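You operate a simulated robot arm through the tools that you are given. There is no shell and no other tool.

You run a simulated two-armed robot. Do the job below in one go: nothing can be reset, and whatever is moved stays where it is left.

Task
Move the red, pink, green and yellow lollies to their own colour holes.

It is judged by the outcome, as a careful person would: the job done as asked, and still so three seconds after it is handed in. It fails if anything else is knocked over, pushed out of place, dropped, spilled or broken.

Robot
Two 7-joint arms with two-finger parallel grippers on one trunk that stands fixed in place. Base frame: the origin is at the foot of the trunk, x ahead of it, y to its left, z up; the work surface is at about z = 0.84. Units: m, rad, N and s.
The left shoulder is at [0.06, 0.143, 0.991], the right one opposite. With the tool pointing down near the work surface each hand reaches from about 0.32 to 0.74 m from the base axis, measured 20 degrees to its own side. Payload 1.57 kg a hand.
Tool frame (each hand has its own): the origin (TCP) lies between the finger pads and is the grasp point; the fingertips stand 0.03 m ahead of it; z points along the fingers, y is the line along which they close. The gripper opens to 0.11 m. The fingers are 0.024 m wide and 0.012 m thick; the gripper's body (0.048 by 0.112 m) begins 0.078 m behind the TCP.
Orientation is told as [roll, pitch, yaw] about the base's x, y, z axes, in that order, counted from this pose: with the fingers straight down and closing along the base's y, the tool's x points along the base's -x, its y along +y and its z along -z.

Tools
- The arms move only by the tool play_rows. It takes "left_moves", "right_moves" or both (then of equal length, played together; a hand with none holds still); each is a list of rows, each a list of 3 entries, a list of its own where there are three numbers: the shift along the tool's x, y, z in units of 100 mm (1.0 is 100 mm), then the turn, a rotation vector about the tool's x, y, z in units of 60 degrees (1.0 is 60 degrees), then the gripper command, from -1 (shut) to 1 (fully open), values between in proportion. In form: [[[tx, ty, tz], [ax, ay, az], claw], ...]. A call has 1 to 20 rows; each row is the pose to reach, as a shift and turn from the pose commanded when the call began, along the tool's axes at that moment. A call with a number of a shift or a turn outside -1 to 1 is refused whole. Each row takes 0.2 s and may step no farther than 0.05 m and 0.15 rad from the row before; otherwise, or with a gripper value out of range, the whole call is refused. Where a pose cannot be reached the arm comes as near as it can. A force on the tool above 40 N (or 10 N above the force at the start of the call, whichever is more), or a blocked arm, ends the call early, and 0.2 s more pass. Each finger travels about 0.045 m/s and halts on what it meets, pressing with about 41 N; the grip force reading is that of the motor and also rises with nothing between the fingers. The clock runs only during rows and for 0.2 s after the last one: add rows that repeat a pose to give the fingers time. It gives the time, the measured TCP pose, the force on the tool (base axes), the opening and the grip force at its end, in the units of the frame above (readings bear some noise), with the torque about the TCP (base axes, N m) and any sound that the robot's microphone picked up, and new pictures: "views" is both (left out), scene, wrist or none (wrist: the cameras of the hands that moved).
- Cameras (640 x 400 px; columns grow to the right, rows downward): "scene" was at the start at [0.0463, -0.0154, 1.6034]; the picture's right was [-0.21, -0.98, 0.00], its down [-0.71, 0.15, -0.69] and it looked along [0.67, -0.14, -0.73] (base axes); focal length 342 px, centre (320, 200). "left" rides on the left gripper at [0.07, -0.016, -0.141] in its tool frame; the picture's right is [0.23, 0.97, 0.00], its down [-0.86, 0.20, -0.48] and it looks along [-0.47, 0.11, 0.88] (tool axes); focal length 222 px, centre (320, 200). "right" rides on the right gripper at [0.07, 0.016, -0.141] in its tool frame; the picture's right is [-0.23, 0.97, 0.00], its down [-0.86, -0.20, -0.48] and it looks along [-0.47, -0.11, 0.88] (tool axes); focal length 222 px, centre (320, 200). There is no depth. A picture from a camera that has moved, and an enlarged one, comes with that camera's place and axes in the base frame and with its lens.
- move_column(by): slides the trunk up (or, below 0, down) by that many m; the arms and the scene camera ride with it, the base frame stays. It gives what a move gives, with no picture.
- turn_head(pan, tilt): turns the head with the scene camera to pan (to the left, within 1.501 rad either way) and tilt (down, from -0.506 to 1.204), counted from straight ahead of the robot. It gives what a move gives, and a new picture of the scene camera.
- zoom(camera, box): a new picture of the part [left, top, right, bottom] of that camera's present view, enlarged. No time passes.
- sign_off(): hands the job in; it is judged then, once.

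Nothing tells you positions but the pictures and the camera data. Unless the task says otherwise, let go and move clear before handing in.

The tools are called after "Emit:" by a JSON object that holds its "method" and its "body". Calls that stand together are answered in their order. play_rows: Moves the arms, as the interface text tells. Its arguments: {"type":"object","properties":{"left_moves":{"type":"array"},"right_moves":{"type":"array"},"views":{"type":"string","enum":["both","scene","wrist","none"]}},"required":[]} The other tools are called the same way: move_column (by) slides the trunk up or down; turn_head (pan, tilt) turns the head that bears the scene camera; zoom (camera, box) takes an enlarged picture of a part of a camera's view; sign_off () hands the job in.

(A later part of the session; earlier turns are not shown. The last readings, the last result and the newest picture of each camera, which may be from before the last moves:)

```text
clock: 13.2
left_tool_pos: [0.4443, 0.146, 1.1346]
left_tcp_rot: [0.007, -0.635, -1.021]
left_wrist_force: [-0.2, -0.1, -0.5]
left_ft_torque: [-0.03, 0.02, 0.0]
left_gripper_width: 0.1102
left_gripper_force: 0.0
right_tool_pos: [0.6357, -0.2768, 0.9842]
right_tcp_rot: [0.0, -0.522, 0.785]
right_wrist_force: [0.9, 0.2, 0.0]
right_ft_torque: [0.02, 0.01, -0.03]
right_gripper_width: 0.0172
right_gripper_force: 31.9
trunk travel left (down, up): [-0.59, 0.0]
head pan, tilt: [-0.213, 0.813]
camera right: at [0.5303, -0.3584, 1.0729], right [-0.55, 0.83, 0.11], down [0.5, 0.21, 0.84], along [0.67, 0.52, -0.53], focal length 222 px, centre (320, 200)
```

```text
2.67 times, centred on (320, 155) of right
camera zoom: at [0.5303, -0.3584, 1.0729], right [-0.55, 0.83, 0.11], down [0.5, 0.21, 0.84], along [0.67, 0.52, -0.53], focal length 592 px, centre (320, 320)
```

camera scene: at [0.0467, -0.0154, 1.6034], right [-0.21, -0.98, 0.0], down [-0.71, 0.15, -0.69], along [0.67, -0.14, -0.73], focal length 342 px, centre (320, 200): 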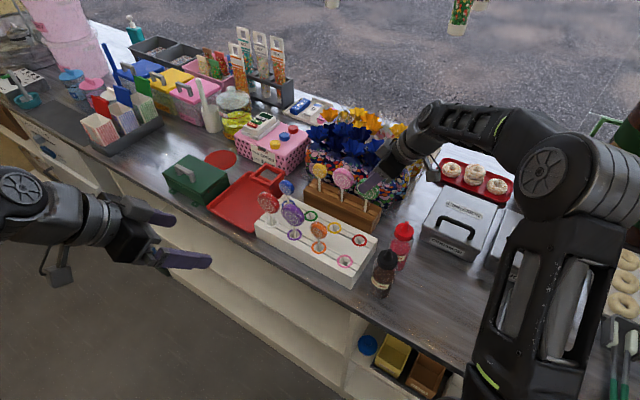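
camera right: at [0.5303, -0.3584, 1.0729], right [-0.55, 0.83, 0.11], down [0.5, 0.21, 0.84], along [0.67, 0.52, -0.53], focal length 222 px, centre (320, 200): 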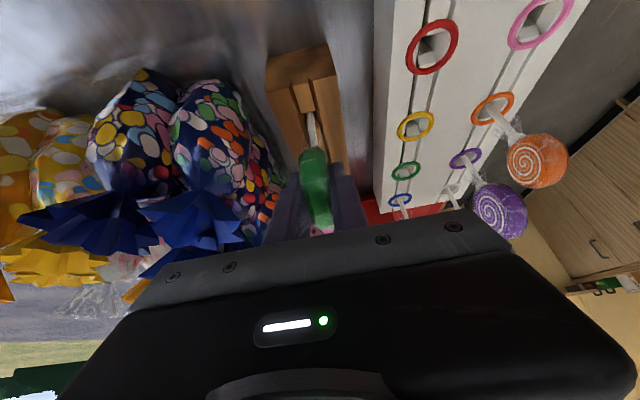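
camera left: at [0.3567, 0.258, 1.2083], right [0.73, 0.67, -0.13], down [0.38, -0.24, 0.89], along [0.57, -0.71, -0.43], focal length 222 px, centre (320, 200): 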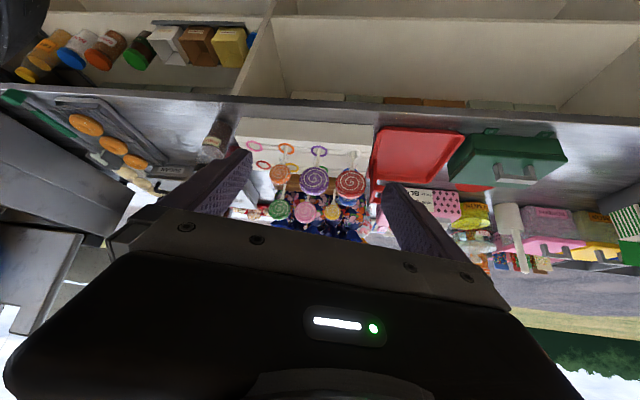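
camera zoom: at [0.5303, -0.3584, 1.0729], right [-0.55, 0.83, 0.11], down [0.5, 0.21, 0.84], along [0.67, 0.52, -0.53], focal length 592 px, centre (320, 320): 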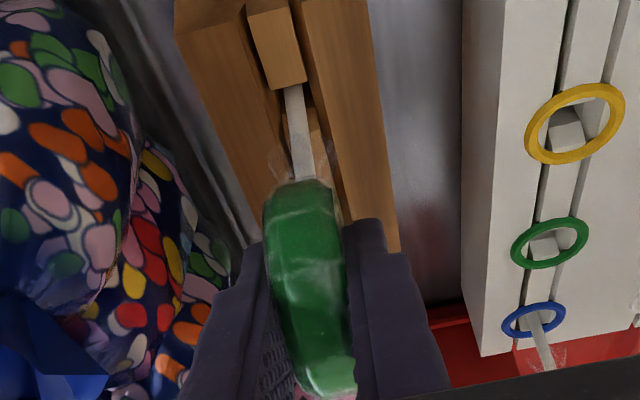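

Gripped firmly (17 mm, 32 N) with the lolly undisturbed. I'll lift straight up 100 mm and check it's hanging straight and the stand stays put.

Emit:
{"method": "play_rows", "body": {"right_moves": [[[-0.05, 0, -0.087], [0, 0, 0], -1], [[-0.15, 0, -0.26], [0, 0, 0], -1], [[-0.25, 0, -0.433], [0, 0, 0], -1], [[-0.35, 0, -0.607], [0, 0, 0], -1], [[-0.45, 0, -0.78], [0, 0, 0], -1], [[-0.499, 0, -0.867], [0, 0, 0], -1]], "views": "both"}}

Emit:
{"method": "zoom", "body": {"camera": "scene", "box": [280, 110, 420, 230]}}

Emit:
{"method": "zoom", "body": {"camera": "left", "box": [220, 110, 400, 250]}}

Emit:
{"method": "zoom", "body": {"camera": "right", "box": [220, 80, 420, 230]}}

```text
clock: 14.6
left_tool_pos: [0.4434, 0.1458, 1.134]
left_tcp_rot: [0.004, -0.636, -1.02]
left_wrist_force: [0.6, -1.1, 1.2]
left_ft_torque: [-0.04, -0.01, -0.03]
left_gripper_width: 0.1099
left_gripper_force: 0.0
right_tool_pos: [0.6345, -0.2779, 1.0849]
right_tcp_rot: [-0.002, -0.521, 0.784]
right_wrist_force: [-0.2, -0.3, -1.7]
right_ft_torque: [0.01, 0.04, -0.02]
right_gripper_width: 0.0173
right_gripper_force: 32.8
trunk travel left (down, up): [-0.59, 0.0]
head pan, tilt: [-0.213, 0.813]
camera scene: at [0.0464, -0.0154, 1.6034], right [-0.21, -0.98, 0.0], down [-0.71, 0.15, -0.69], along [0.67, -0.14, -0.73], focal length 342 px, centre (320, 200)
camera right: at [0.5302, -0.3585, 1.1738], right [-0.55, 0.83, 0.11], down [0.5, 0.22, 0.84], along [0.67, 0.52, -0.53], focal length 222 px, centre (320, 200)
```

scene: 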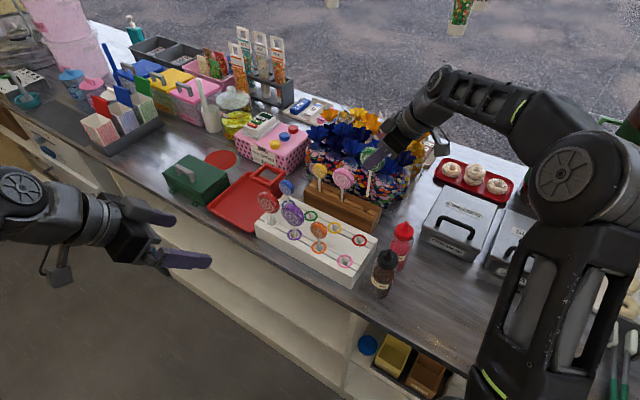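
right: 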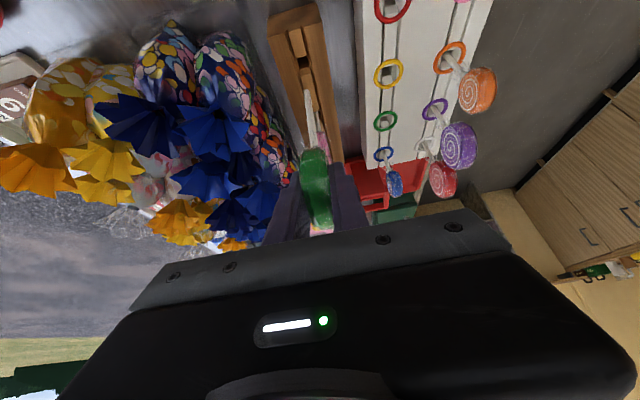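

```text
3.33 times, centred on (350, 170) of scene
camera zoom: at [0.0464, -0.0154, 1.6034], right [-0.21, -0.98, 0.0], down [-0.71, 0.15, -0.69], along [0.67, -0.14, -0.73], focal length 1142 px, centre (220, 300)
```

zoom: 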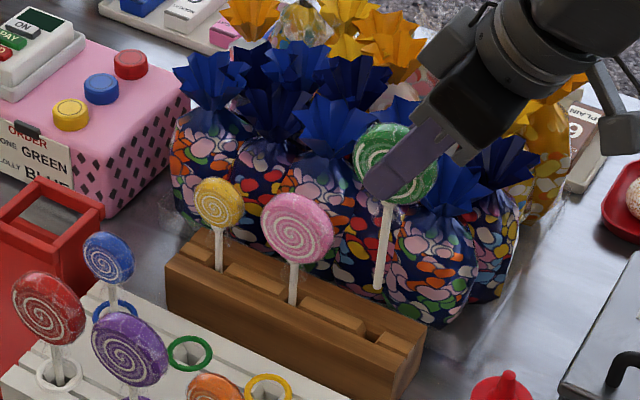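

```text
2.86 times, centred on (310, 180) of left
camera zoom: at [0.3569, 0.2576, 1.2084], right [0.73, 0.67, -0.13], down [0.38, -0.24, 0.89], along [0.56, -0.7, -0.43], focal length 635 px, centre (349, 257)
```

zoom: 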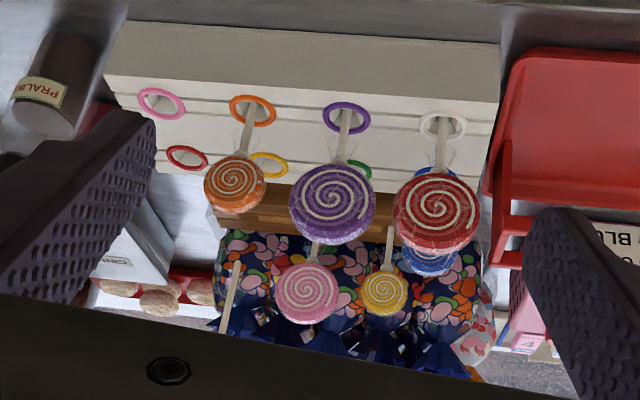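

```text
2.67 times, centred on (320, 155) of right
camera zoom: at [0.5302, -0.3585, 1.1738], right [-0.55, 0.83, 0.11], down [0.5, 0.22, 0.84], along [0.67, 0.52, -0.53], focal length 592 px, centre (320, 320)
```

zoom: 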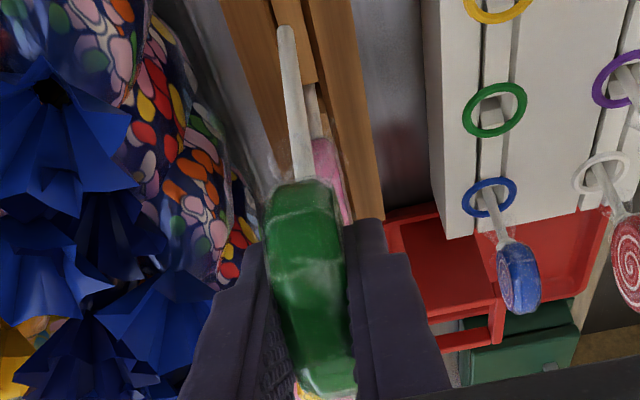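

The green lolly came out cleanly and hangs vertical; its stick ends about 130 mm below the head centre, so it stood at the same level as the board's lollies. Next I move it most of the way to the green hole.

Emit:
{"method": "play_rows", "body": {"right_moves": [[[0, 0.2, 0], [0, 0, 0], -1], [[-0.08, 0.4, 0.045], [0, 0, 0], -1], [[-0.25, 0.58, 0.144], [0, 0, 0], -1], [[-0.45, 0.75, 0.259], [0, 0, 0], -1], [[-0.65, 0.87, 0.374], [0, 0, 0], -1], [[-0.78, 0.933, 0.449], [0, 0, 0], -1], [[-0.78, 0.933, 0.449], [0, 0, 0], -1]], "views": "both"}}

Emit:
{"method": "zoom", "body": {"camera": "scene", "box": [250, 160, 370, 260]}}

Emit:
{"method": "zoom", "body": {"camera": "left", "box": [220, 110, 400, 250]}}

Emit:
{"method": "zoom", "body": {"camera": "right", "box": [220, 60, 420, 230]}}

```text
clock: 16.2
left_tool_pos: [0.4451, 0.1466, 1.1346]
left_tcp_rot: [0.007, -0.635, -1.021]
left_wrist_force: [-0.5, -0.1, 0.5]
left_ft_torque: [-0.02, 0.01, -0.02]
left_gripper_width: 0.11
left_gripper_force: 0.0
right_tool_pos: [0.6324, -0.146, 1.0856]
right_tcp_rot: [-0.002, -0.521, 0.785]
right_wrist_force: [-0.1, 0.0, -0.6]
right_ft_torque: [0.0, -0.03, -0.01]
right_gripper_width: 0.0173
right_gripper_force: 31.9
trunk travel left (down, up): [-0.59, 0.0]
head pan, tilt: [-0.213, 0.813]
camera scene: at [0.0463, -0.0155, 1.6034], right [-0.21, -0.98, 0.0], down [-0.71, 0.15, -0.69], along [0.67, -0.14, -0.73], focal length 342 px, centre (320, 200)
camera right: at [0.529, -0.2284, 1.1733], right [-0.55, 0.83, 0.11], down [0.5, 0.21, 0.84], along [0.67, 0.52, -0.53], focal length 222 px, centre (320, 200)
```

scene: 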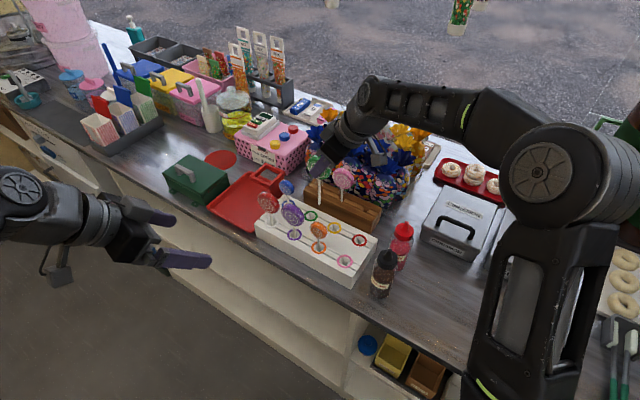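
right: 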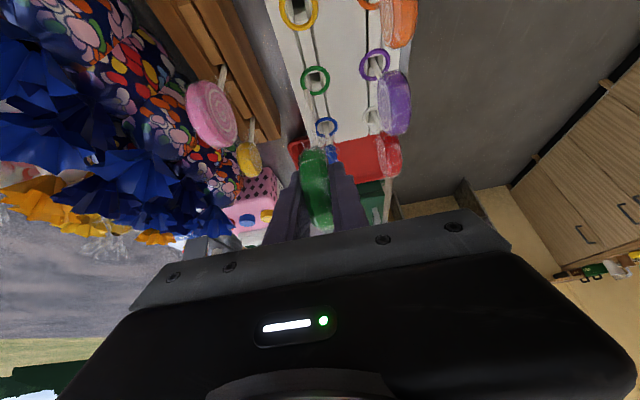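

```text
4.00 times, centred on (310, 210) of scene
camera zoom: at [0.0463, -0.0155, 1.6034], right [-0.21, -0.98, 0.0], down [-0.71, 0.15, -0.69], along [0.67, -0.14, -0.73], focal length 1370 px, centre (360, 160)
```

zoom: 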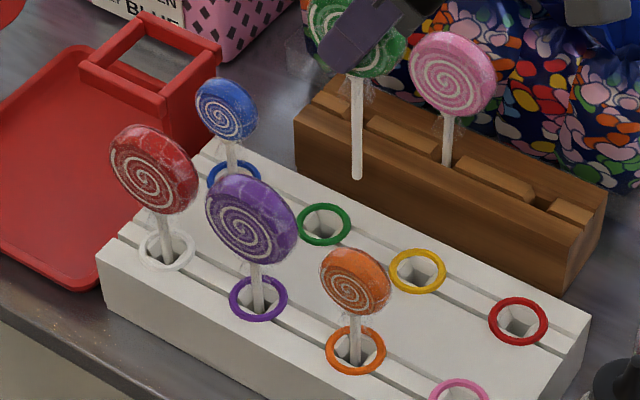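

```text
2.86 times, centred on (310, 180) of left
camera zoom: at [0.3568, 0.2575, 1.2085], right [0.73, 0.67, -0.13], down [0.38, -0.24, 0.89], along [0.56, -0.7, -0.43], focal length 635 px, centre (349, 257)
```

zoom: 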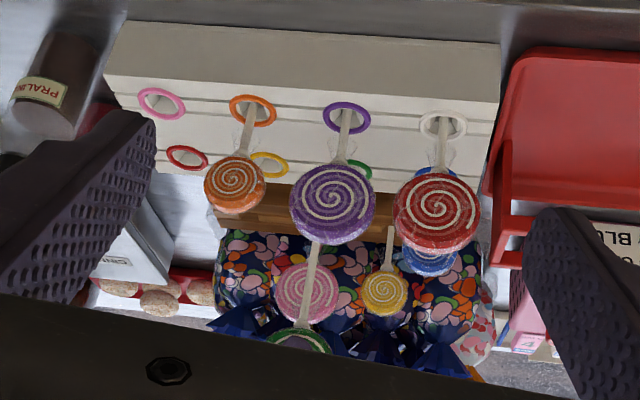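

```text
2.35 times, centred on (320, 145) of right
camera zoom: at [0.529, -0.2284, 1.1733], right [-0.55, 0.83, 0.11], down [0.5, 0.21, 0.84], along [0.67, 0.52, -0.53], focal length 523 px, centre (320, 329)
```

zoom: 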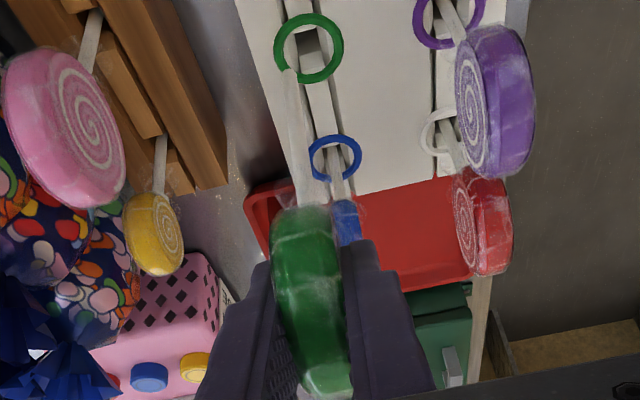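

The stick hangs about 20 mm short of the green hole along the row and 10 mm across, agreeing between cameras. I'll shift over the hole and lower until the stick tip is just above the ring, then check.

Emit:
{"method": "play_rows", "body": {"right_moves": [[[-0.09, 0.05, 0.05], [0, 0, 0], -1], [[-0.178, 0.098, 0.102], [0, 0, 0], -1], [[-0.1, 0.098, 0.232], [0, 0, 0], -1], [[-0.028, 0.098, 0.362], [0, 0, 0], -1], [[-0.028, 0.098, 0.362], [0, 0, 0], -1]], "views": "both"}}

Emit:
{"method": "zoom", "body": {"camera": "scene", "box": [270, 170, 350, 230]}}

Emit:
{"method": "zoom", "body": {"camera": "right", "box": [240, 30, 400, 150]}}

Emit:
{"method": "zoom", "body": {"camera": "left", "box": [260, 130, 380, 230]}}

```text
clock: 17.4
left_tool_pos: [0.4447, 0.1455, 1.1361]
left_tcp_rot: [0.005, -0.634, -1.019]
left_wrist_force: [-0.9, 0.5, -0.2]
left_ft_torque: [0.01, -0.02, -0.02]
left_gripper_width: 0.11
left_gripper_force: 0.1
right_tool_pos: [0.6411, -0.1269, 1.0556]
right_tcp_rot: [-0.001, -0.521, 0.786]
right_wrist_force: [-0.2, -0.9, -0.2]
right_ft_torque: [-0.01, 0.02, 0.04]
right_gripper_width: 0.0172
right_gripper_force: 32.2
trunk travel left (down, up): [-0.59, 0.0]
head pan, tilt: [-0.213, 0.813]
camera scene: at [0.0463, -0.0154, 1.6034], right [-0.21, -0.98, 0.0], down [-0.71, 0.15, -0.69], along [0.67, -0.14, -0.73], focal length 342 px, centre (320, 200)
camera right: at [0.5362, -0.2074, 1.143], right [-0.55, 0.83, 0.11], down [0.5, 0.22, 0.84], along [0.67, 0.52, -0.53], focal length 222 px, centre (320, 200)
```

scene: 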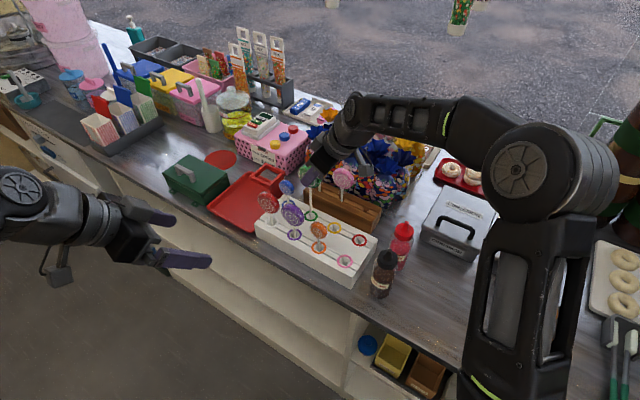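
right: 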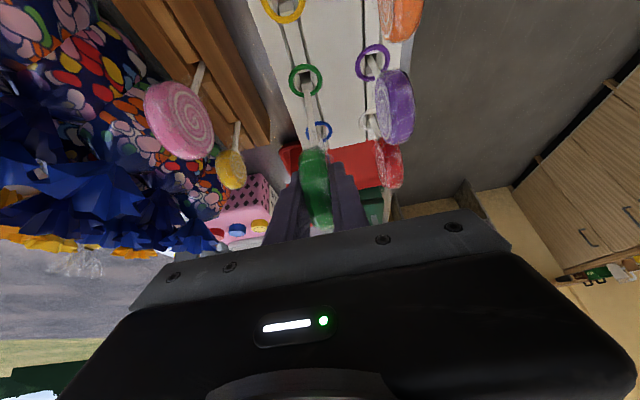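

```text
6.67 times, centred on (310, 200) of scene
camera zoom: at [0.0463, -0.0154, 1.6034], right [-0.21, -0.98, 0.0], down [-0.71, 0.15, -0.69], along [0.67, -0.14, -0.73], focal length 2283 px, centre (387, 200)
```

zoom: 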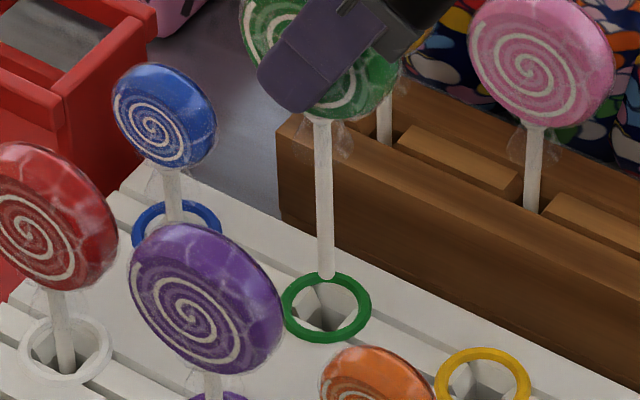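

```text
3.33 times, centred on (320, 90) of right
camera zoom: at [0.5362, -0.2074, 1.143], right [-0.55, 0.83, 0.11], down [0.5, 0.22, 0.84], along [0.67, 0.52, -0.53], focal length 740 px, centre (320, 567)
```

zoom: 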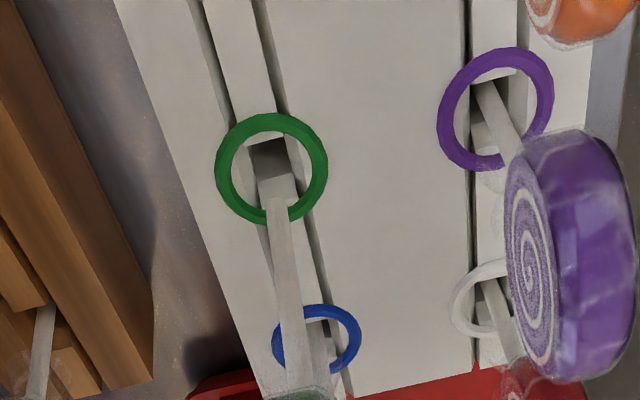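

```text
4.00 times, centred on (320, 180) of left
camera zoom: at [0.3568, 0.2575, 1.2085], right [0.73, 0.67, -0.13], down [0.38, -0.24, 0.89], along [0.56, -0.7, -0.43], focal length 888 px, centre (320, 280)
```

zoom: 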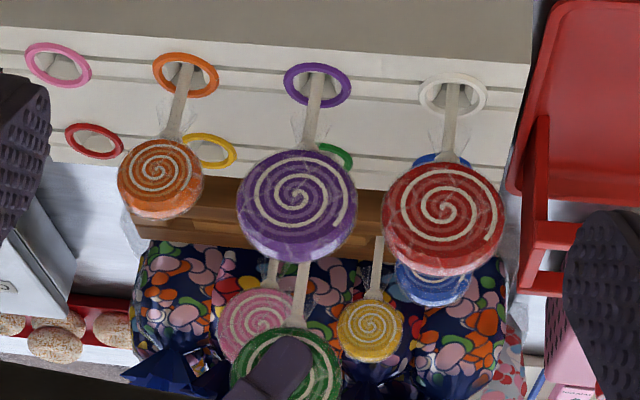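

Both cameras put the stick tip within about 1 mm of the hole centre, 15–20 mm above it. I lower it to its former standing height.

Emit:
{"method": "play_rows", "body": {"right_moves": [[[0.05, 0, 0.087], [0, 0, 0], -1], [[0.1, 0, 0.173], [0, 0, 0], -1], [[0.15, 0, 0.26], [0, 0, 0], -1], [[0.2, 0, 0.347], [0, 0, 0], -1], [[0.25, 0, 0.433], [0, 0, 0], -1], [[0.3, 0, 0.52], [0, 0, 0], -1], [[0.33, 0, 0.572], [0, 0, 0], -1], [[0.344, 0, 0.598], [0, 0, 0], -1], [[0.344, 0, 0.598], [0, 0, 0], -1]], "views": "both"}}

Emit:
{"method": "zoom", "body": {"camera": "scene", "box": [250, 160, 370, 260]}}

Emit:
{"method": "zoom", "body": {"camera": "right", "box": [240, 80, 420, 230]}}

Emit:
{"method": "zoom", "body": {"camera": "left", "box": [260, 130, 380, 230]}}

```text
clock: 19.4
left_tool_pos: [0.4444, 0.1469, 1.1353]
left_tcp_rot: [0.004, -0.635, -1.022]
left_wrist_force: [0.5, -0.6, 0.3]
left_ft_torque: [0.01, 0.03, 0.03]
left_gripper_width: 0.1101
left_gripper_force: 0.0
right_tool_pos: [0.6409, -0.1265, 0.9857]
right_tcp_rot: [0.001, -0.52, 0.787]
right_wrist_force: [-0.3, 0.7, -0.9]
right_ft_torque: [0.02, 0.01, -0.02]
right_gripper_width: 0.0171
right_gripper_force: 32.6
trunk travel left (down, up): [-0.59, 0.0]
head pan, tilt: [-0.213, 0.813]
camera scene: at [0.0464, -0.0153, 1.6034], right [-0.21, -0.98, 0.0], down [-0.71, 0.15, -0.69], along [0.67, -0.14, -0.73], focal length 342 px, centre (320, 200)
camera right: at [0.5358, -0.2077, 1.0735], right [-0.55, 0.83, 0.11], down [0.5, 0.22, 0.84], along [0.67, 0.52, -0.53], focal length 222 px, centre (320, 200)
```

scene: 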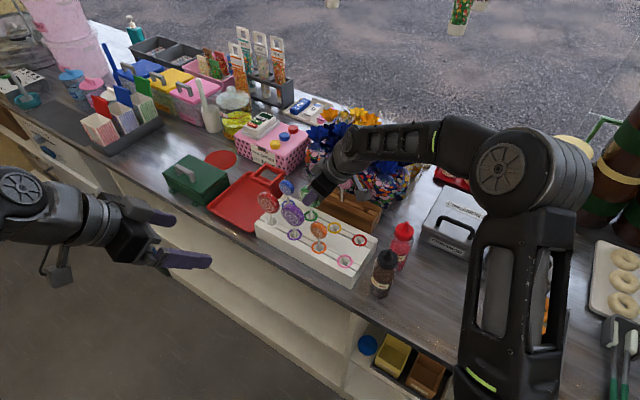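
right: 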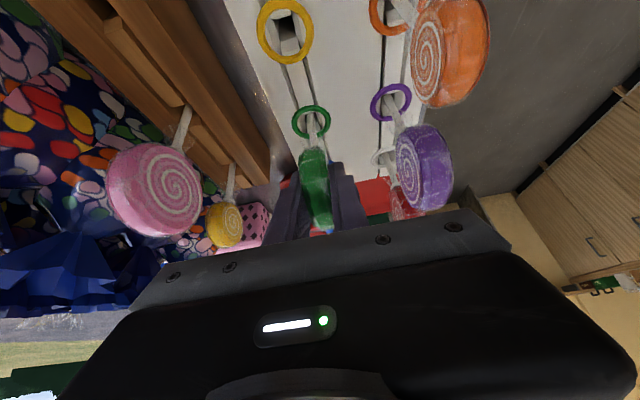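

```text
4.00 times, centred on (310, 210) of scene
camera zoom: at [0.0464, -0.0153, 1.6034], right [-0.21, -0.98, 0.0], down [-0.71, 0.15, -0.69], along [0.67, -0.14, -0.73], focal length 1370 px, centre (360, 160)
```

zoom: 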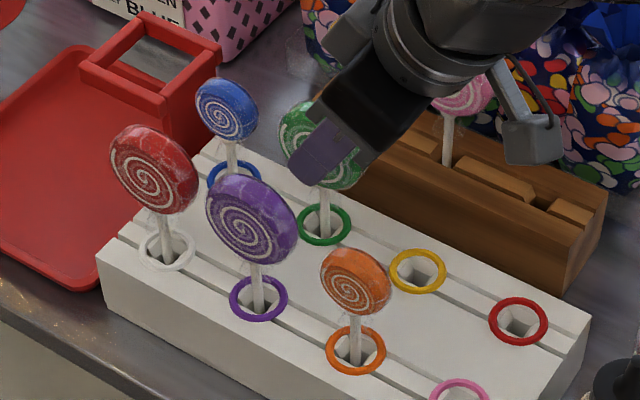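

```text
2.67 times, centred on (330, 155) of right
camera zoom: at [0.5358, -0.2077, 1.0735], right [-0.55, 0.83, 0.11], down [0.5, 0.22, 0.84], along [0.67, 0.52, -0.53], focal length 592 px, centre (293, 320)
```

zoom: 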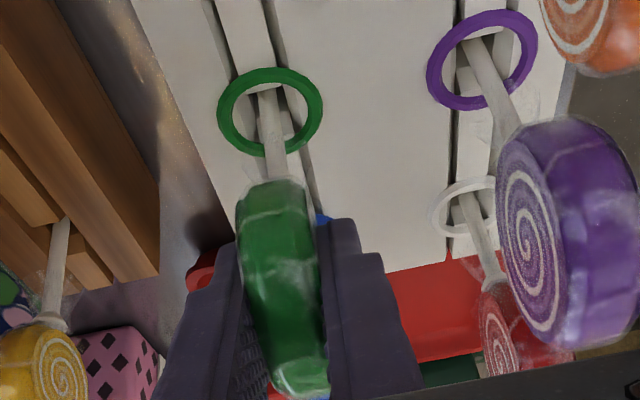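

```text
4.00 times, centred on (320, 180) of left
camera zoom: at [0.3569, 0.2576, 1.2084], right [0.73, 0.67, -0.13], down [0.38, -0.24, 0.89], along [0.56, -0.7, -0.43], focal length 888 px, centre (320, 280)
```

zoom: 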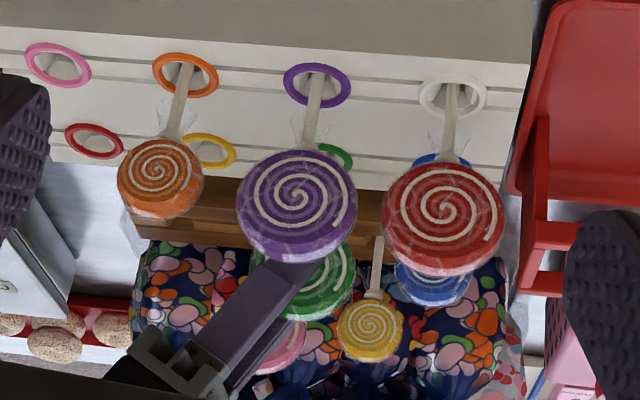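

The green lolly is in its hole with no contact force, at the right height. I'll open just enough to free it and rise straight up.

Emit:
{"method": "play_rows", "body": {"right_moves": [[[0, 0, 0], [0, 0, 0], -0.5], [[0, 0, 0], [0, 0, 0], -0.25], [[0, 0, 0], [0, 0, 0], -0.25], [[-0.05, 0, -0.087], [0, 0, 0], -0.25], [[-0.15, 0, -0.26], [0, 0, 0], -0.25], [[-0.25, 0, -0.433], [0, 0, 0], -0.25], [[-0.35, 0, -0.607], [0, 0, 0], -0.25], [[-0.45, 0, -0.78], [0, 0, 0], -0.25], [[-0.55, 0, -0.953], [0, 0, 0], -0.25]], "views": "both"}}

Emit:
{"method": "zoom", "body": {"camera": "scene", "box": [250, 160, 370, 260]}}

Emit:
{"method": "zoom", "body": {"camera": "left", "box": [260, 130, 380, 230]}}

```text
clock: 21.4
left_tool_pos: [0.4445, 0.1471, 1.1354]
left_tcp_rot: [0.006, -0.634, -1.023]
left_wrist_force: [-0.4, 0.3, -0.3]
left_ft_torque: [-0.01, 0.01, -0.03]
left_gripper_width: 0.1098
left_gripper_force: 0.1
right_tool_pos: [0.6397, -0.1256, 1.0969]
right_tcp_rot: [-0.001, -0.521, 0.785]
right_wrist_force: [-0.1, 0.3, 0.2]
right_ft_torque: [-0.03, -0.02, 0.0]
right_gripper_width: 0.0414
right_gripper_force: 0.0
trunk travel left (down, up): [-0.59, 0.0]
head pan, tilt: [-0.213, 0.813]
camera scene: at [0.0461, -0.0153, 1.6034], right [-0.21, -0.98, 0.0], down [-0.71, 0.15, -0.69], along [0.67, -0.14, -0.73], focal length 342 px, centre (320, 200)
camera right: at [0.5358, -0.2069, 1.184], right [-0.55, 0.83, 0.11], down [0.5, 0.22, 0.84], along [0.67, 0.52, -0.53], focal length 222 px, centre (320, 200)
```

scene: 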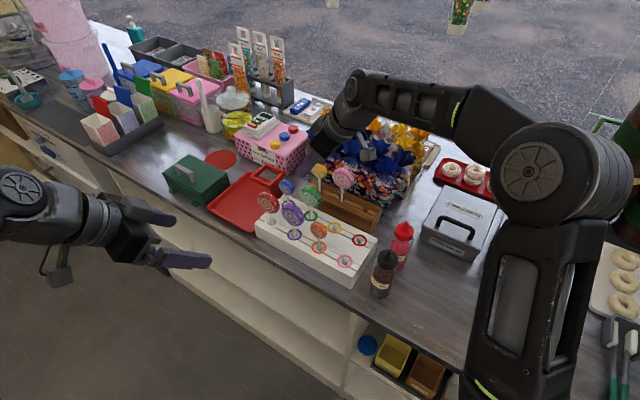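
right: 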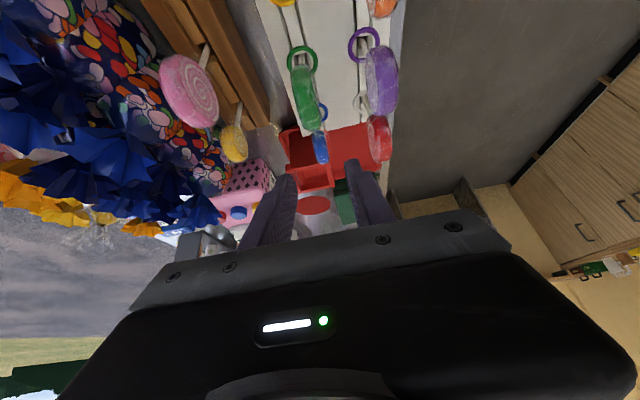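

```text
4.00 times, centred on (310, 210) of scene
camera zoom: at [0.0461, -0.0153, 1.6034], right [-0.21, -0.98, 0.0], down [-0.71, 0.15, -0.69], along [0.67, -0.14, -0.73], focal length 1370 px, centre (360, 160)
```

zoom: 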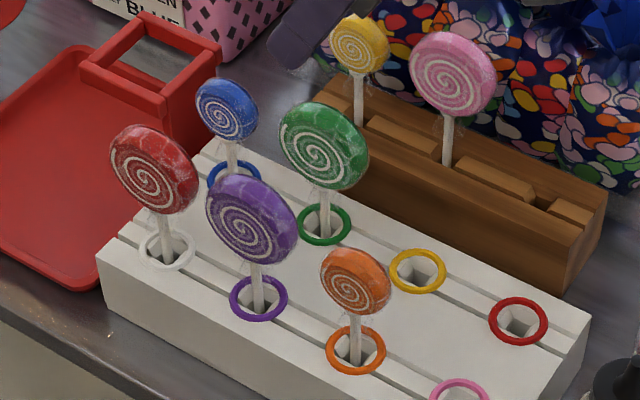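

```text
4.00 times, centred on (320, 180) of left
camera zoom: at [0.3567, 0.2577, 1.2085], right [0.73, 0.67, -0.13], down [0.38, -0.24, 0.89], along [0.56, -0.7, -0.43], focal length 888 px, centre (320, 280)
```

zoom: 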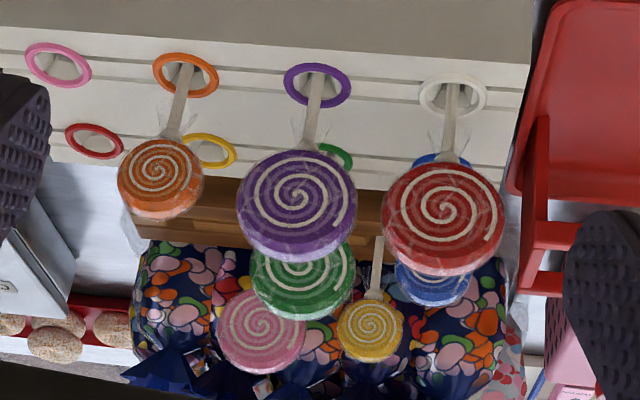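

The green lolly stands upright in its own hole and everything else is unmoved. Next is pink: I move the hand above it with the same posture.

Emit:
{"method": "play_rows", "body": {"right_moves": [[[0.07, -0.2, 0], [0, 0, 0], -0.18], [[0.15, -0.4, 0], [0, 0, 0], -0.18], [[0.23, -0.6, 0], [0, 0, 0], -0.18], [[0.3, -0.8, 0], [0, 0, 0], -0.18], [[0.378, -0.98, -0.022], [0, 0, 0], -0.18], [[0.378, -0.98, -0.022], [0, 0, 0], -0.18]], "views": "both"}}

Emit:
{"method": "zoom", "body": {"camera": "right", "box": [220, 80, 420, 230]}}

Emit:
{"method": "zoom", "body": {"camera": "scene", "box": [280, 110, 400, 220]}}

```text
clock: 22.8
left_tool_pos: [0.4458, 0.1466, 1.1345]
left_tcp_rot: [0.005, -0.634, -1.021]
left_wrist_force: [-0.4, 0.2, 0.6]
left_ft_torque: [0.03, 0.03, -0.01]
left_gripper_width: 0.1101
left_gripper_force: 0.1
right_tool_pos: [0.685, -0.2194, 1.0795]
right_tcp_rot: [0.0, -0.521, 0.786]
right_wrist_force: [-0.3, 0.3, 0.5]
right_ft_torque: [0.03, -0.03, -0.02]
right_gripper_width: 0.0449
right_gripper_force: 0.1
trunk travel left (down, up): [-0.59, 0.0]
head pan, tilt: [-0.213, 0.813]
camera scene: at [0.0462, -0.0151, 1.6034], right [-0.21, -0.98, 0.0], down [-0.71, 0.15, -0.69], along [0.67, -0.14, -0.73], focal length 342 px, centre (320, 200)
camera right: at [0.581, -0.3007, 1.1668], right [-0.55, 0.83, 0.11], down [0.5, 0.22, 0.84], along [0.67, 0.52, -0.53], focal length 222 px, centre (320, 200)
```

scene: 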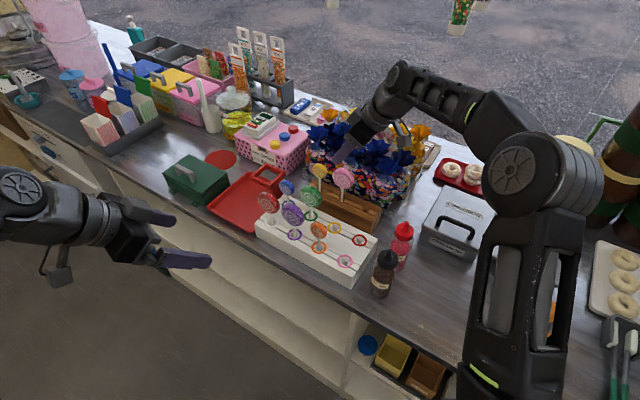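
right: 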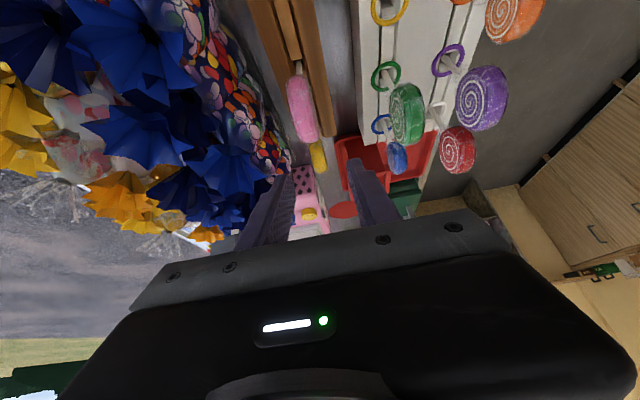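

```text
2.67 times, centred on (320, 155) of right
camera zoom: at [0.581, -0.3007, 1.1668], right [-0.55, 0.83, 0.11], down [0.5, 0.22, 0.84], along [0.67, 0.52, -0.53], focal length 592 px, centre (320, 320)
```

zoom: 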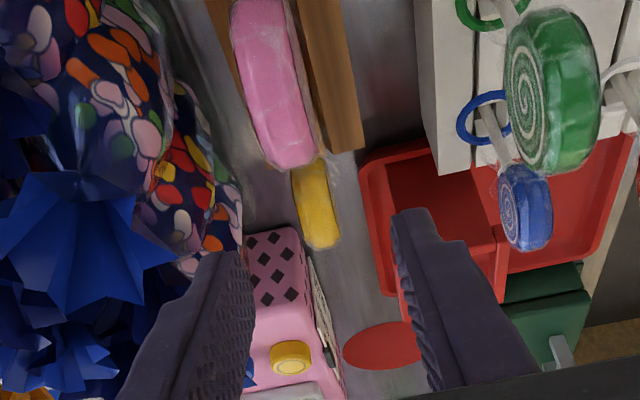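

```text
3.64 times, centred on (340, 165) of scene
camera zoom: at [0.0462, -0.0151, 1.6034], right [-0.21, -0.98, 0.0], down [-0.71, 0.15, -0.69], along [0.67, -0.14, -0.73], focal length 1245 px, centre (247, 327)
```

zoom: 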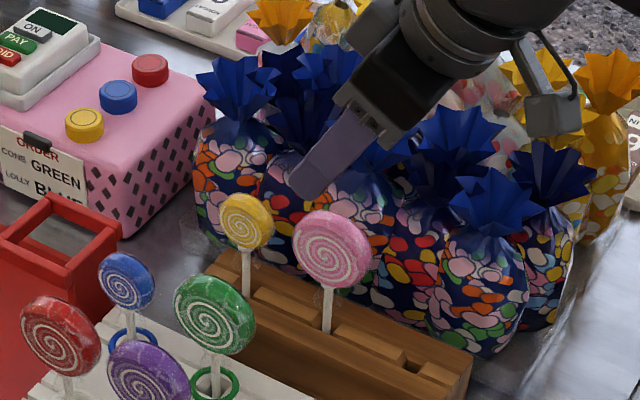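

The hand is 5 mm short across the row; I'll correct that and lower until the tips straddle the top of the pink disc.

Emit:
{"method": "play_rows", "body": {"right_moves": [[[0, -0.05, 0], [0, 0, 0], -0.18], [[0.1, -0.05, 0.18], [0, 0, 0], -0.18], [[0.2, -0.05, 0.36], [0, 0, 0], -0.18], [[0.317, -0.05, 0.55], [0, 0, 0], -0.18], [[0.317, -0.05, 0.55], [0, 0, 0], -0.18]], "views": "wrist"}}

Emit:
{"method": "zoom", "body": {"camera": "right", "box": [220, 80, 420, 230]}}

Emit:
{"method": "zoom", "body": {"camera": "scene", "box": [290, 110, 390, 200]}}

```text
clock: 24.0
left_tool_pos: [0.444, 0.1453, 1.1349]
left_tcp_rot: [0.005, -0.634, -1.02]
left_wrist_force: [0.9, 0.1, 0.0]
left_ft_torque: [0.03, 0.03, -0.01]
left_gripper_width: 0.11
left_gripper_force: 0.0
right_tool_pos: [0.6896, -0.2236, 1.0149]
right_tcp_rot: [-0.001, -0.522, 0.786]
right_wrist_force: [0.5, -0.5, 0.4]
right_ft_torque: [-0.02, -0.01, 0.0]
right_gripper_width: 0.045
right_gripper_force: 0.1
trunk travel left (down, up): [-0.59, 0.0]
head pan, tilt: [-0.213, 0.813]
camera right: at [0.5846, -0.3041, 1.1036], right [-0.55, 0.83, 0.11], down [0.5, 0.22, 0.84], along [0.67, 0.52, -0.53], focal length 222 px, centre (320, 200)
```

right: 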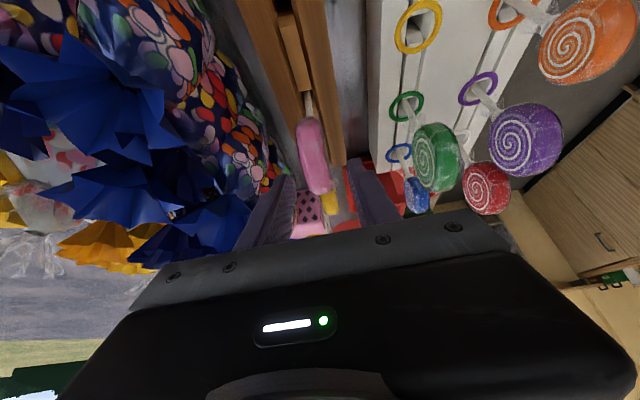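

```text
2.67 times, centred on (320, 155) of right
camera zoom: at [0.5846, -0.3041, 1.1036], right [-0.55, 0.83, 0.11], down [0.5, 0.22, 0.84], along [0.67, 0.52, -0.53], focal length 592 px, centre (320, 320)
```

zoom: 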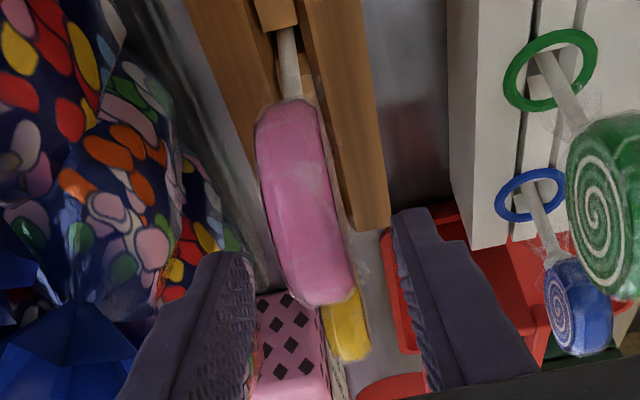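

```text
4.44 times, centred on (340, 155) of scene
camera zoom: at [0.0462, -0.0152, 1.6034], right [-0.21, -0.98, 0.0], down [-0.71, 0.15, -0.69], along [0.67, -0.14, -0.73], focal length 1522 px, centre (231, 400)
```

zoom: 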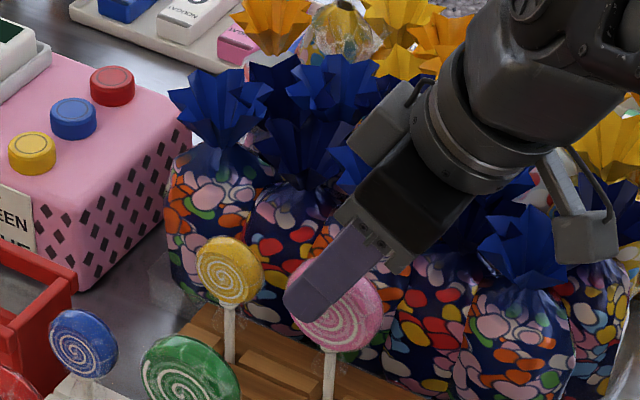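

Pink is centred between the tips just as green was. I lower the last 30 mm, check, and close.

Emit:
{"method": "play_rows", "body": {"right_moves": [[[0.05, 0, 0.087], [0, 0, 0], -0.18], [[0.1, 0, 0.173], [0, 0, 0], -0.18], [[0.15, 0, 0.26], [0, 0, 0], -0.18], [[0.15, 0, 0.26], [0, 0, 0], -0.4], [[0.15, 0, 0.26], [0, 0, 0], -0.5]], "views": "wrist"}}

Emit:
{"method": "zoom", "body": {"camera": "right", "box": [220, 80, 420, 230]}}

Emit:
{"method": "zoom", "body": {"camera": "scene", "box": [290, 110, 390, 200]}}

```text
clock: 25.2
left_tool_pos: [0.4431, 0.1458, 1.1368]
left_tcp_rot: [0.003, -0.634, -1.022]
left_wrist_force: [-1.1, 0.6, -0.6]
left_ft_torque: [0.0, -0.03, 0.02]
left_gripper_width: 0.11
left_gripper_force: 0.2
right_tool_pos: [0.6893, -0.2232, 0.9847]
right_tcp_rot: [0.001, -0.519, 0.787]
right_wrist_force: [-1.1, -0.3, 0.5]
right_ft_torque: [0.02, 0.0, 0.02]
right_gripper_width: 0.0275
right_gripper_force: 0.0
trunk travel left (down, up): [-0.59, 0.0]
head pan, tilt: [-0.213, 0.813]
camera right: at [0.5849, -0.304, 1.0735], right [-0.55, 0.83, 0.11], down [0.5, 0.21, 0.84], along [0.67, 0.52, -0.53], focal length 222 px, centre (320, 200)
```

right: 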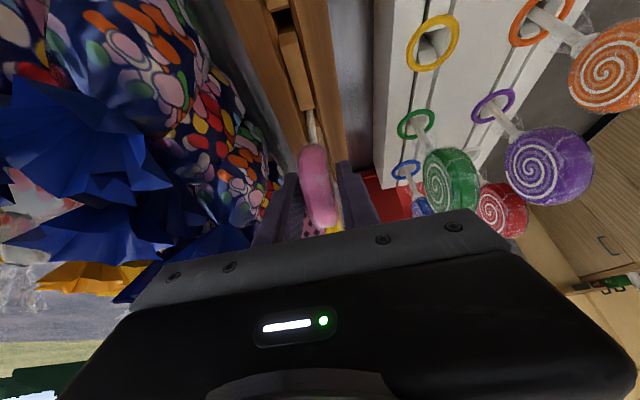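

```text
2.67 times, centred on (320, 155) of right
camera zoom: at [0.5849, -0.304, 1.0735], right [-0.55, 0.83, 0.11], down [0.5, 0.21, 0.84], along [0.67, 0.52, -0.53], focal length 592 px, centre (320, 320)
```

zoom: 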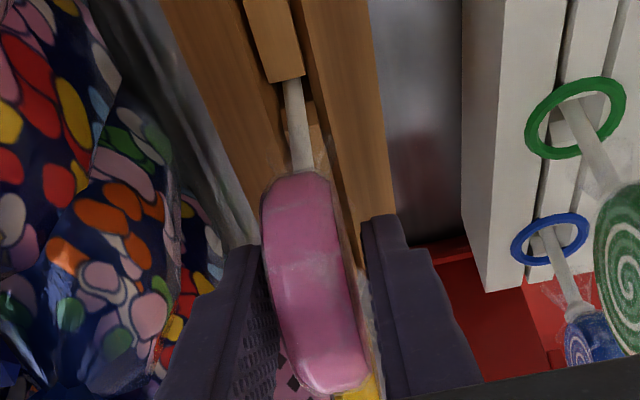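

```text
4.44 times, centred on (340, 155) of scene
camera zoom: at [0.0464, -0.0154, 1.6034], right [-0.21, -0.98, 0.0], down [-0.71, 0.15, -0.69], along [0.67, -0.14, -0.73], focal length 1522 px, centre (231, 400)
```

zoom: 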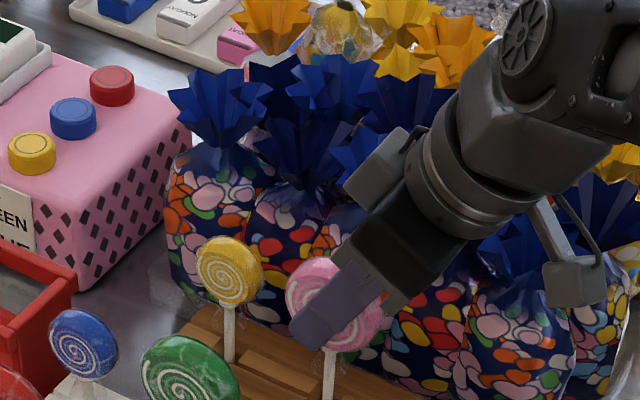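

Centred as before, and the bags are untouched. Closing on pink now.

Emit:
{"method": "play_rows", "body": {"right_moves": [[[0, 0, 0], [0, 0, 0], -0.7], [[0, 0, 0], [0, 0, 0], -1], [[0, 0, 0], [0, 0, 0], -1], [[0, 0, 0], [0, 0, 0], -1]], "views": "wrist"}}

Emit:
{"method": "zoom", "body": {"camera": "right", "box": [220, 80, 420, 230]}}

```text
clock: 26.2
left_tool_pos: [0.4441, 0.1458, 1.1343]
left_tcp_rot: [0.005, -0.635, -1.021]
left_wrist_force: [0.1, 0.2, 0.2]
left_ft_torque: [0.0, 0.04, -0.02]
left_gripper_width: 0.1101
left_gripper_force: 0.0
right_tool_pos: [0.6881, -0.2223, 0.986]
right_tcp_rot: [0.001, -0.519, 0.786]
right_wrist_force: [0.2, -0.2, 0.5]
right_ft_torque: [-0.01, -0.03, -0.01]
right_gripper_width: 0.0175
right_gripper_force: 32.5
trunk travel left (down, up): [-0.59, 0.0]
head pan, tilt: [-0.213, 0.813]
camera right: at [0.5849, -0.304, 1.0736], right [-0.55, 0.83, 0.11], down [0.5, 0.21, 0.84], along [0.67, 0.52, -0.53], focal length 222 px, centre (320, 200)
```

right: 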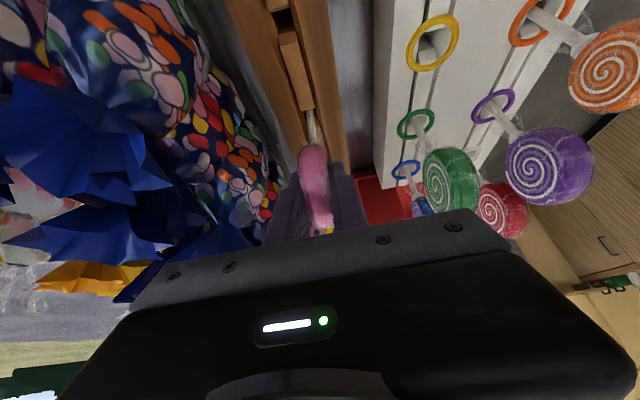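

```text
2.67 times, centred on (320, 155) of right
camera zoom: at [0.5849, -0.304, 1.0736], right [-0.55, 0.83, 0.11], down [0.5, 0.21, 0.84], along [0.67, 0.52, -0.53], focal length 592 px, centre (320, 320)
```

zoom: 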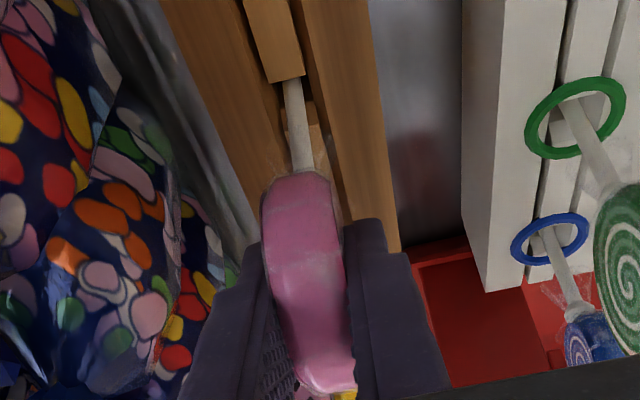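

Pink is gripped (17.5 mm, 32 N). I lift it straight up 80 mm, then draw it toward me, clear of the bags.

Emit:
{"method": "play_rows", "body": {"right_moves": [[[-0.05, 0, -0.087], [0, 0, 0], -1], [[-0.15, 0, -0.26], [0, 0, 0], -1], [[-0.25, 0, -0.433], [0, 0, 0], -1], [[-0.35, 0, -0.607], [0, 0, 0], -1], [[-0.4, 0, -0.693], [0, 0, 0], -1], [[-0.4, 0.2, -0.693], [0, 0, 0], -1], [[-0.4, 0.45, -0.693], [0, 0, 0], -1], [[-0.4, 0.45, -0.693], [0, 0, 0], -1]], "views": "both"}}

Emit:
{"method": "zoom", "body": {"camera": "scene", "box": [280, 110, 420, 230]}}

Emit:
{"method": "zoom", "body": {"camera": "left", "box": [220, 110, 400, 250]}}

```text
clock: 28.0
left_tool_pos: [0.444, 0.1457, 1.136]
left_tcp_rot: [0.002, -0.635, -1.021]
left_wrist_force: [-0.5, 0.3, -0.6]
left_ft_torque: [-0.02, 0.03, 0.01]
left_gripper_width: 0.1101
left_gripper_force: 0.1
right_tool_pos: [0.6571, -0.1908, 1.0642]
right_tcp_rot: [0.001, -0.518, 0.783]
right_wrist_force: [-0.7, 0.1, -0.9]
right_ft_torque: [0.04, 0.01, 0.01]
right_gripper_width: 0.0171
right_gripper_force: 31.3
trunk travel left (down, up): [-0.59, 0.0]
head pan, tilt: [-0.213, 0.813]
camera scene: at [0.0467, -0.0156, 1.6034], right [-0.21, -0.98, 0.0], down [-0.71, 0.15, -0.69], along [0.67, -0.14, -0.73], focal length 342 px, centre (320, 200)
camera right: at [0.5532, -0.272, 1.1527], right [-0.55, 0.83, 0.11], down [0.5, 0.21, 0.84], along [0.67, 0.52, -0.53], focal length 222 px, centre (320, 200)
```

scene: 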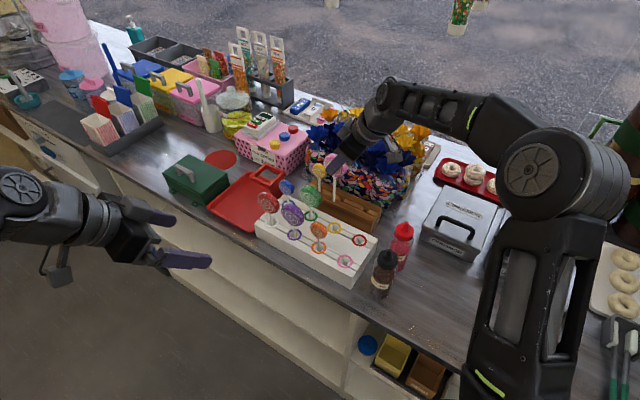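
right: 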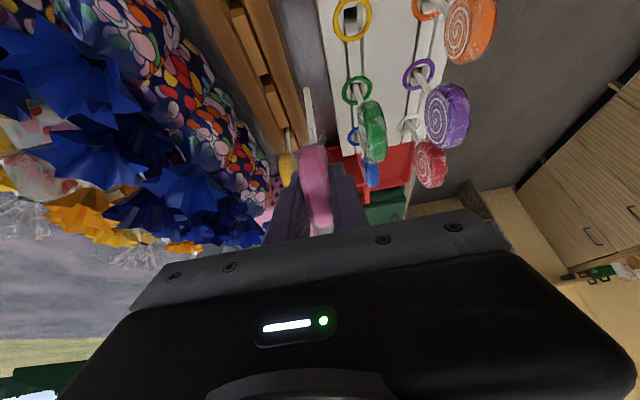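

```text
3.33 times, centred on (350, 170) of scene
camera zoom: at [0.0467, -0.0156, 1.6034], right [-0.21, -0.98, 0.0], down [-0.71, 0.15, -0.69], along [0.67, -0.14, -0.73], focal length 1142 px, centre (220, 300)
```

zoom: 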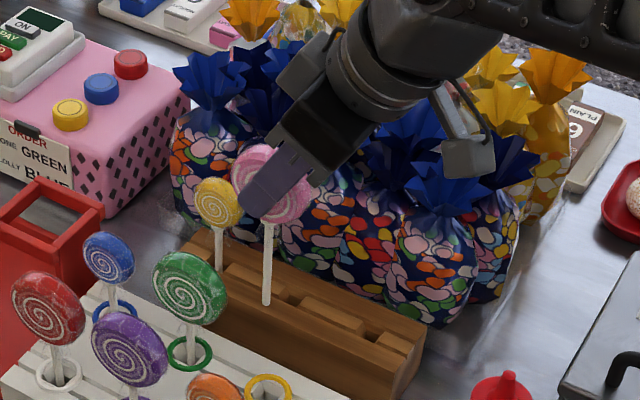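

```text
2.86 times, centred on (310, 180) of left
camera zoom: at [0.3572, 0.2574, 1.2084], right [0.73, 0.67, -0.13], down [0.38, -0.24, 0.89], along [0.56, -0.7, -0.43], focal length 635 px, centre (349, 257)
```

zoom: 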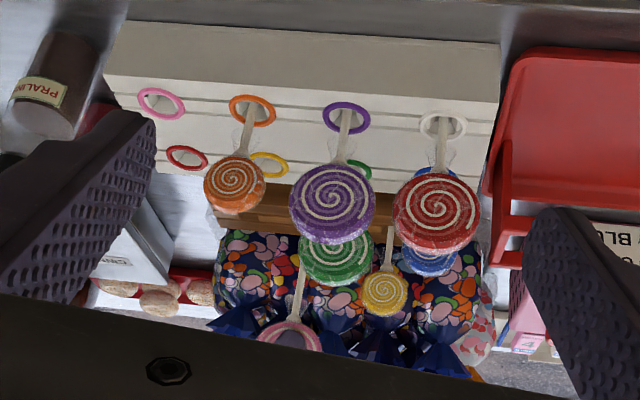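

Pink is free and upright in the hand. I carry it back along the gap behind the board toward the pink hole's end.

Emit:
{"method": "play_rows", "body": {"right_moves": [[[-0.05, 0, -0.173], [0, 0, 0], -1], [[0.12, 0, -0.27], [0, 0, 0], -1], [[0.32, 0, -0.39], [0, 0, 0], -1], [[0.52, 0.05, -0.51], [0, 0, 0], -1], [[0.72, 0.15, -0.63], [0, 0, 0], -1], [[0.884, 0.33, -0.739], [0, 0, 0], -1], [[0.884, 0.33, -0.739], [0, 0, 0], -1]], "views": "scene"}}

```text
clock: 29.6
left_tool_pos: [0.4451, 0.1465, 1.1347]
left_tcp_rot: [0.004, -0.635, -1.019]
left_wrist_force: [0.1, 0.7, -0.1]
left_ft_torque: [0.01, -0.01, -0.01]
left_gripper_width: 0.1098
left_gripper_force: 0.0
right_tool_pos: [0.5541, -0.2481, 1.0857]
right_tcp_rot: [0.0, -0.52, 0.785]
right_wrist_force: [0.3, -0.1, -0.7]
right_ft_torque: [0.01, 0.02, -0.02]
right_gripper_width: 0.0172
right_gripper_force: 32.6
trunk travel left (down, up): [-0.59, 0.0]
head pan, tilt: [-0.213, 0.813]
camera scene: at [0.0471, -0.0155, 1.6033], right [-0.21, -0.98, 0.0], down [-0.71, 0.15, -0.69], along [0.67, -0.14, -0.73], focal length 342 px, centre (320, 200)
```

scene: 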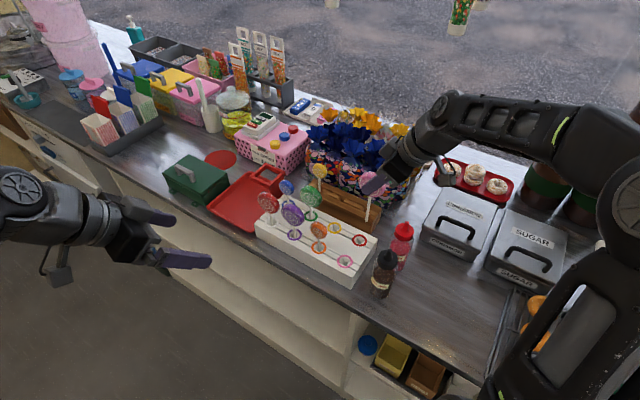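

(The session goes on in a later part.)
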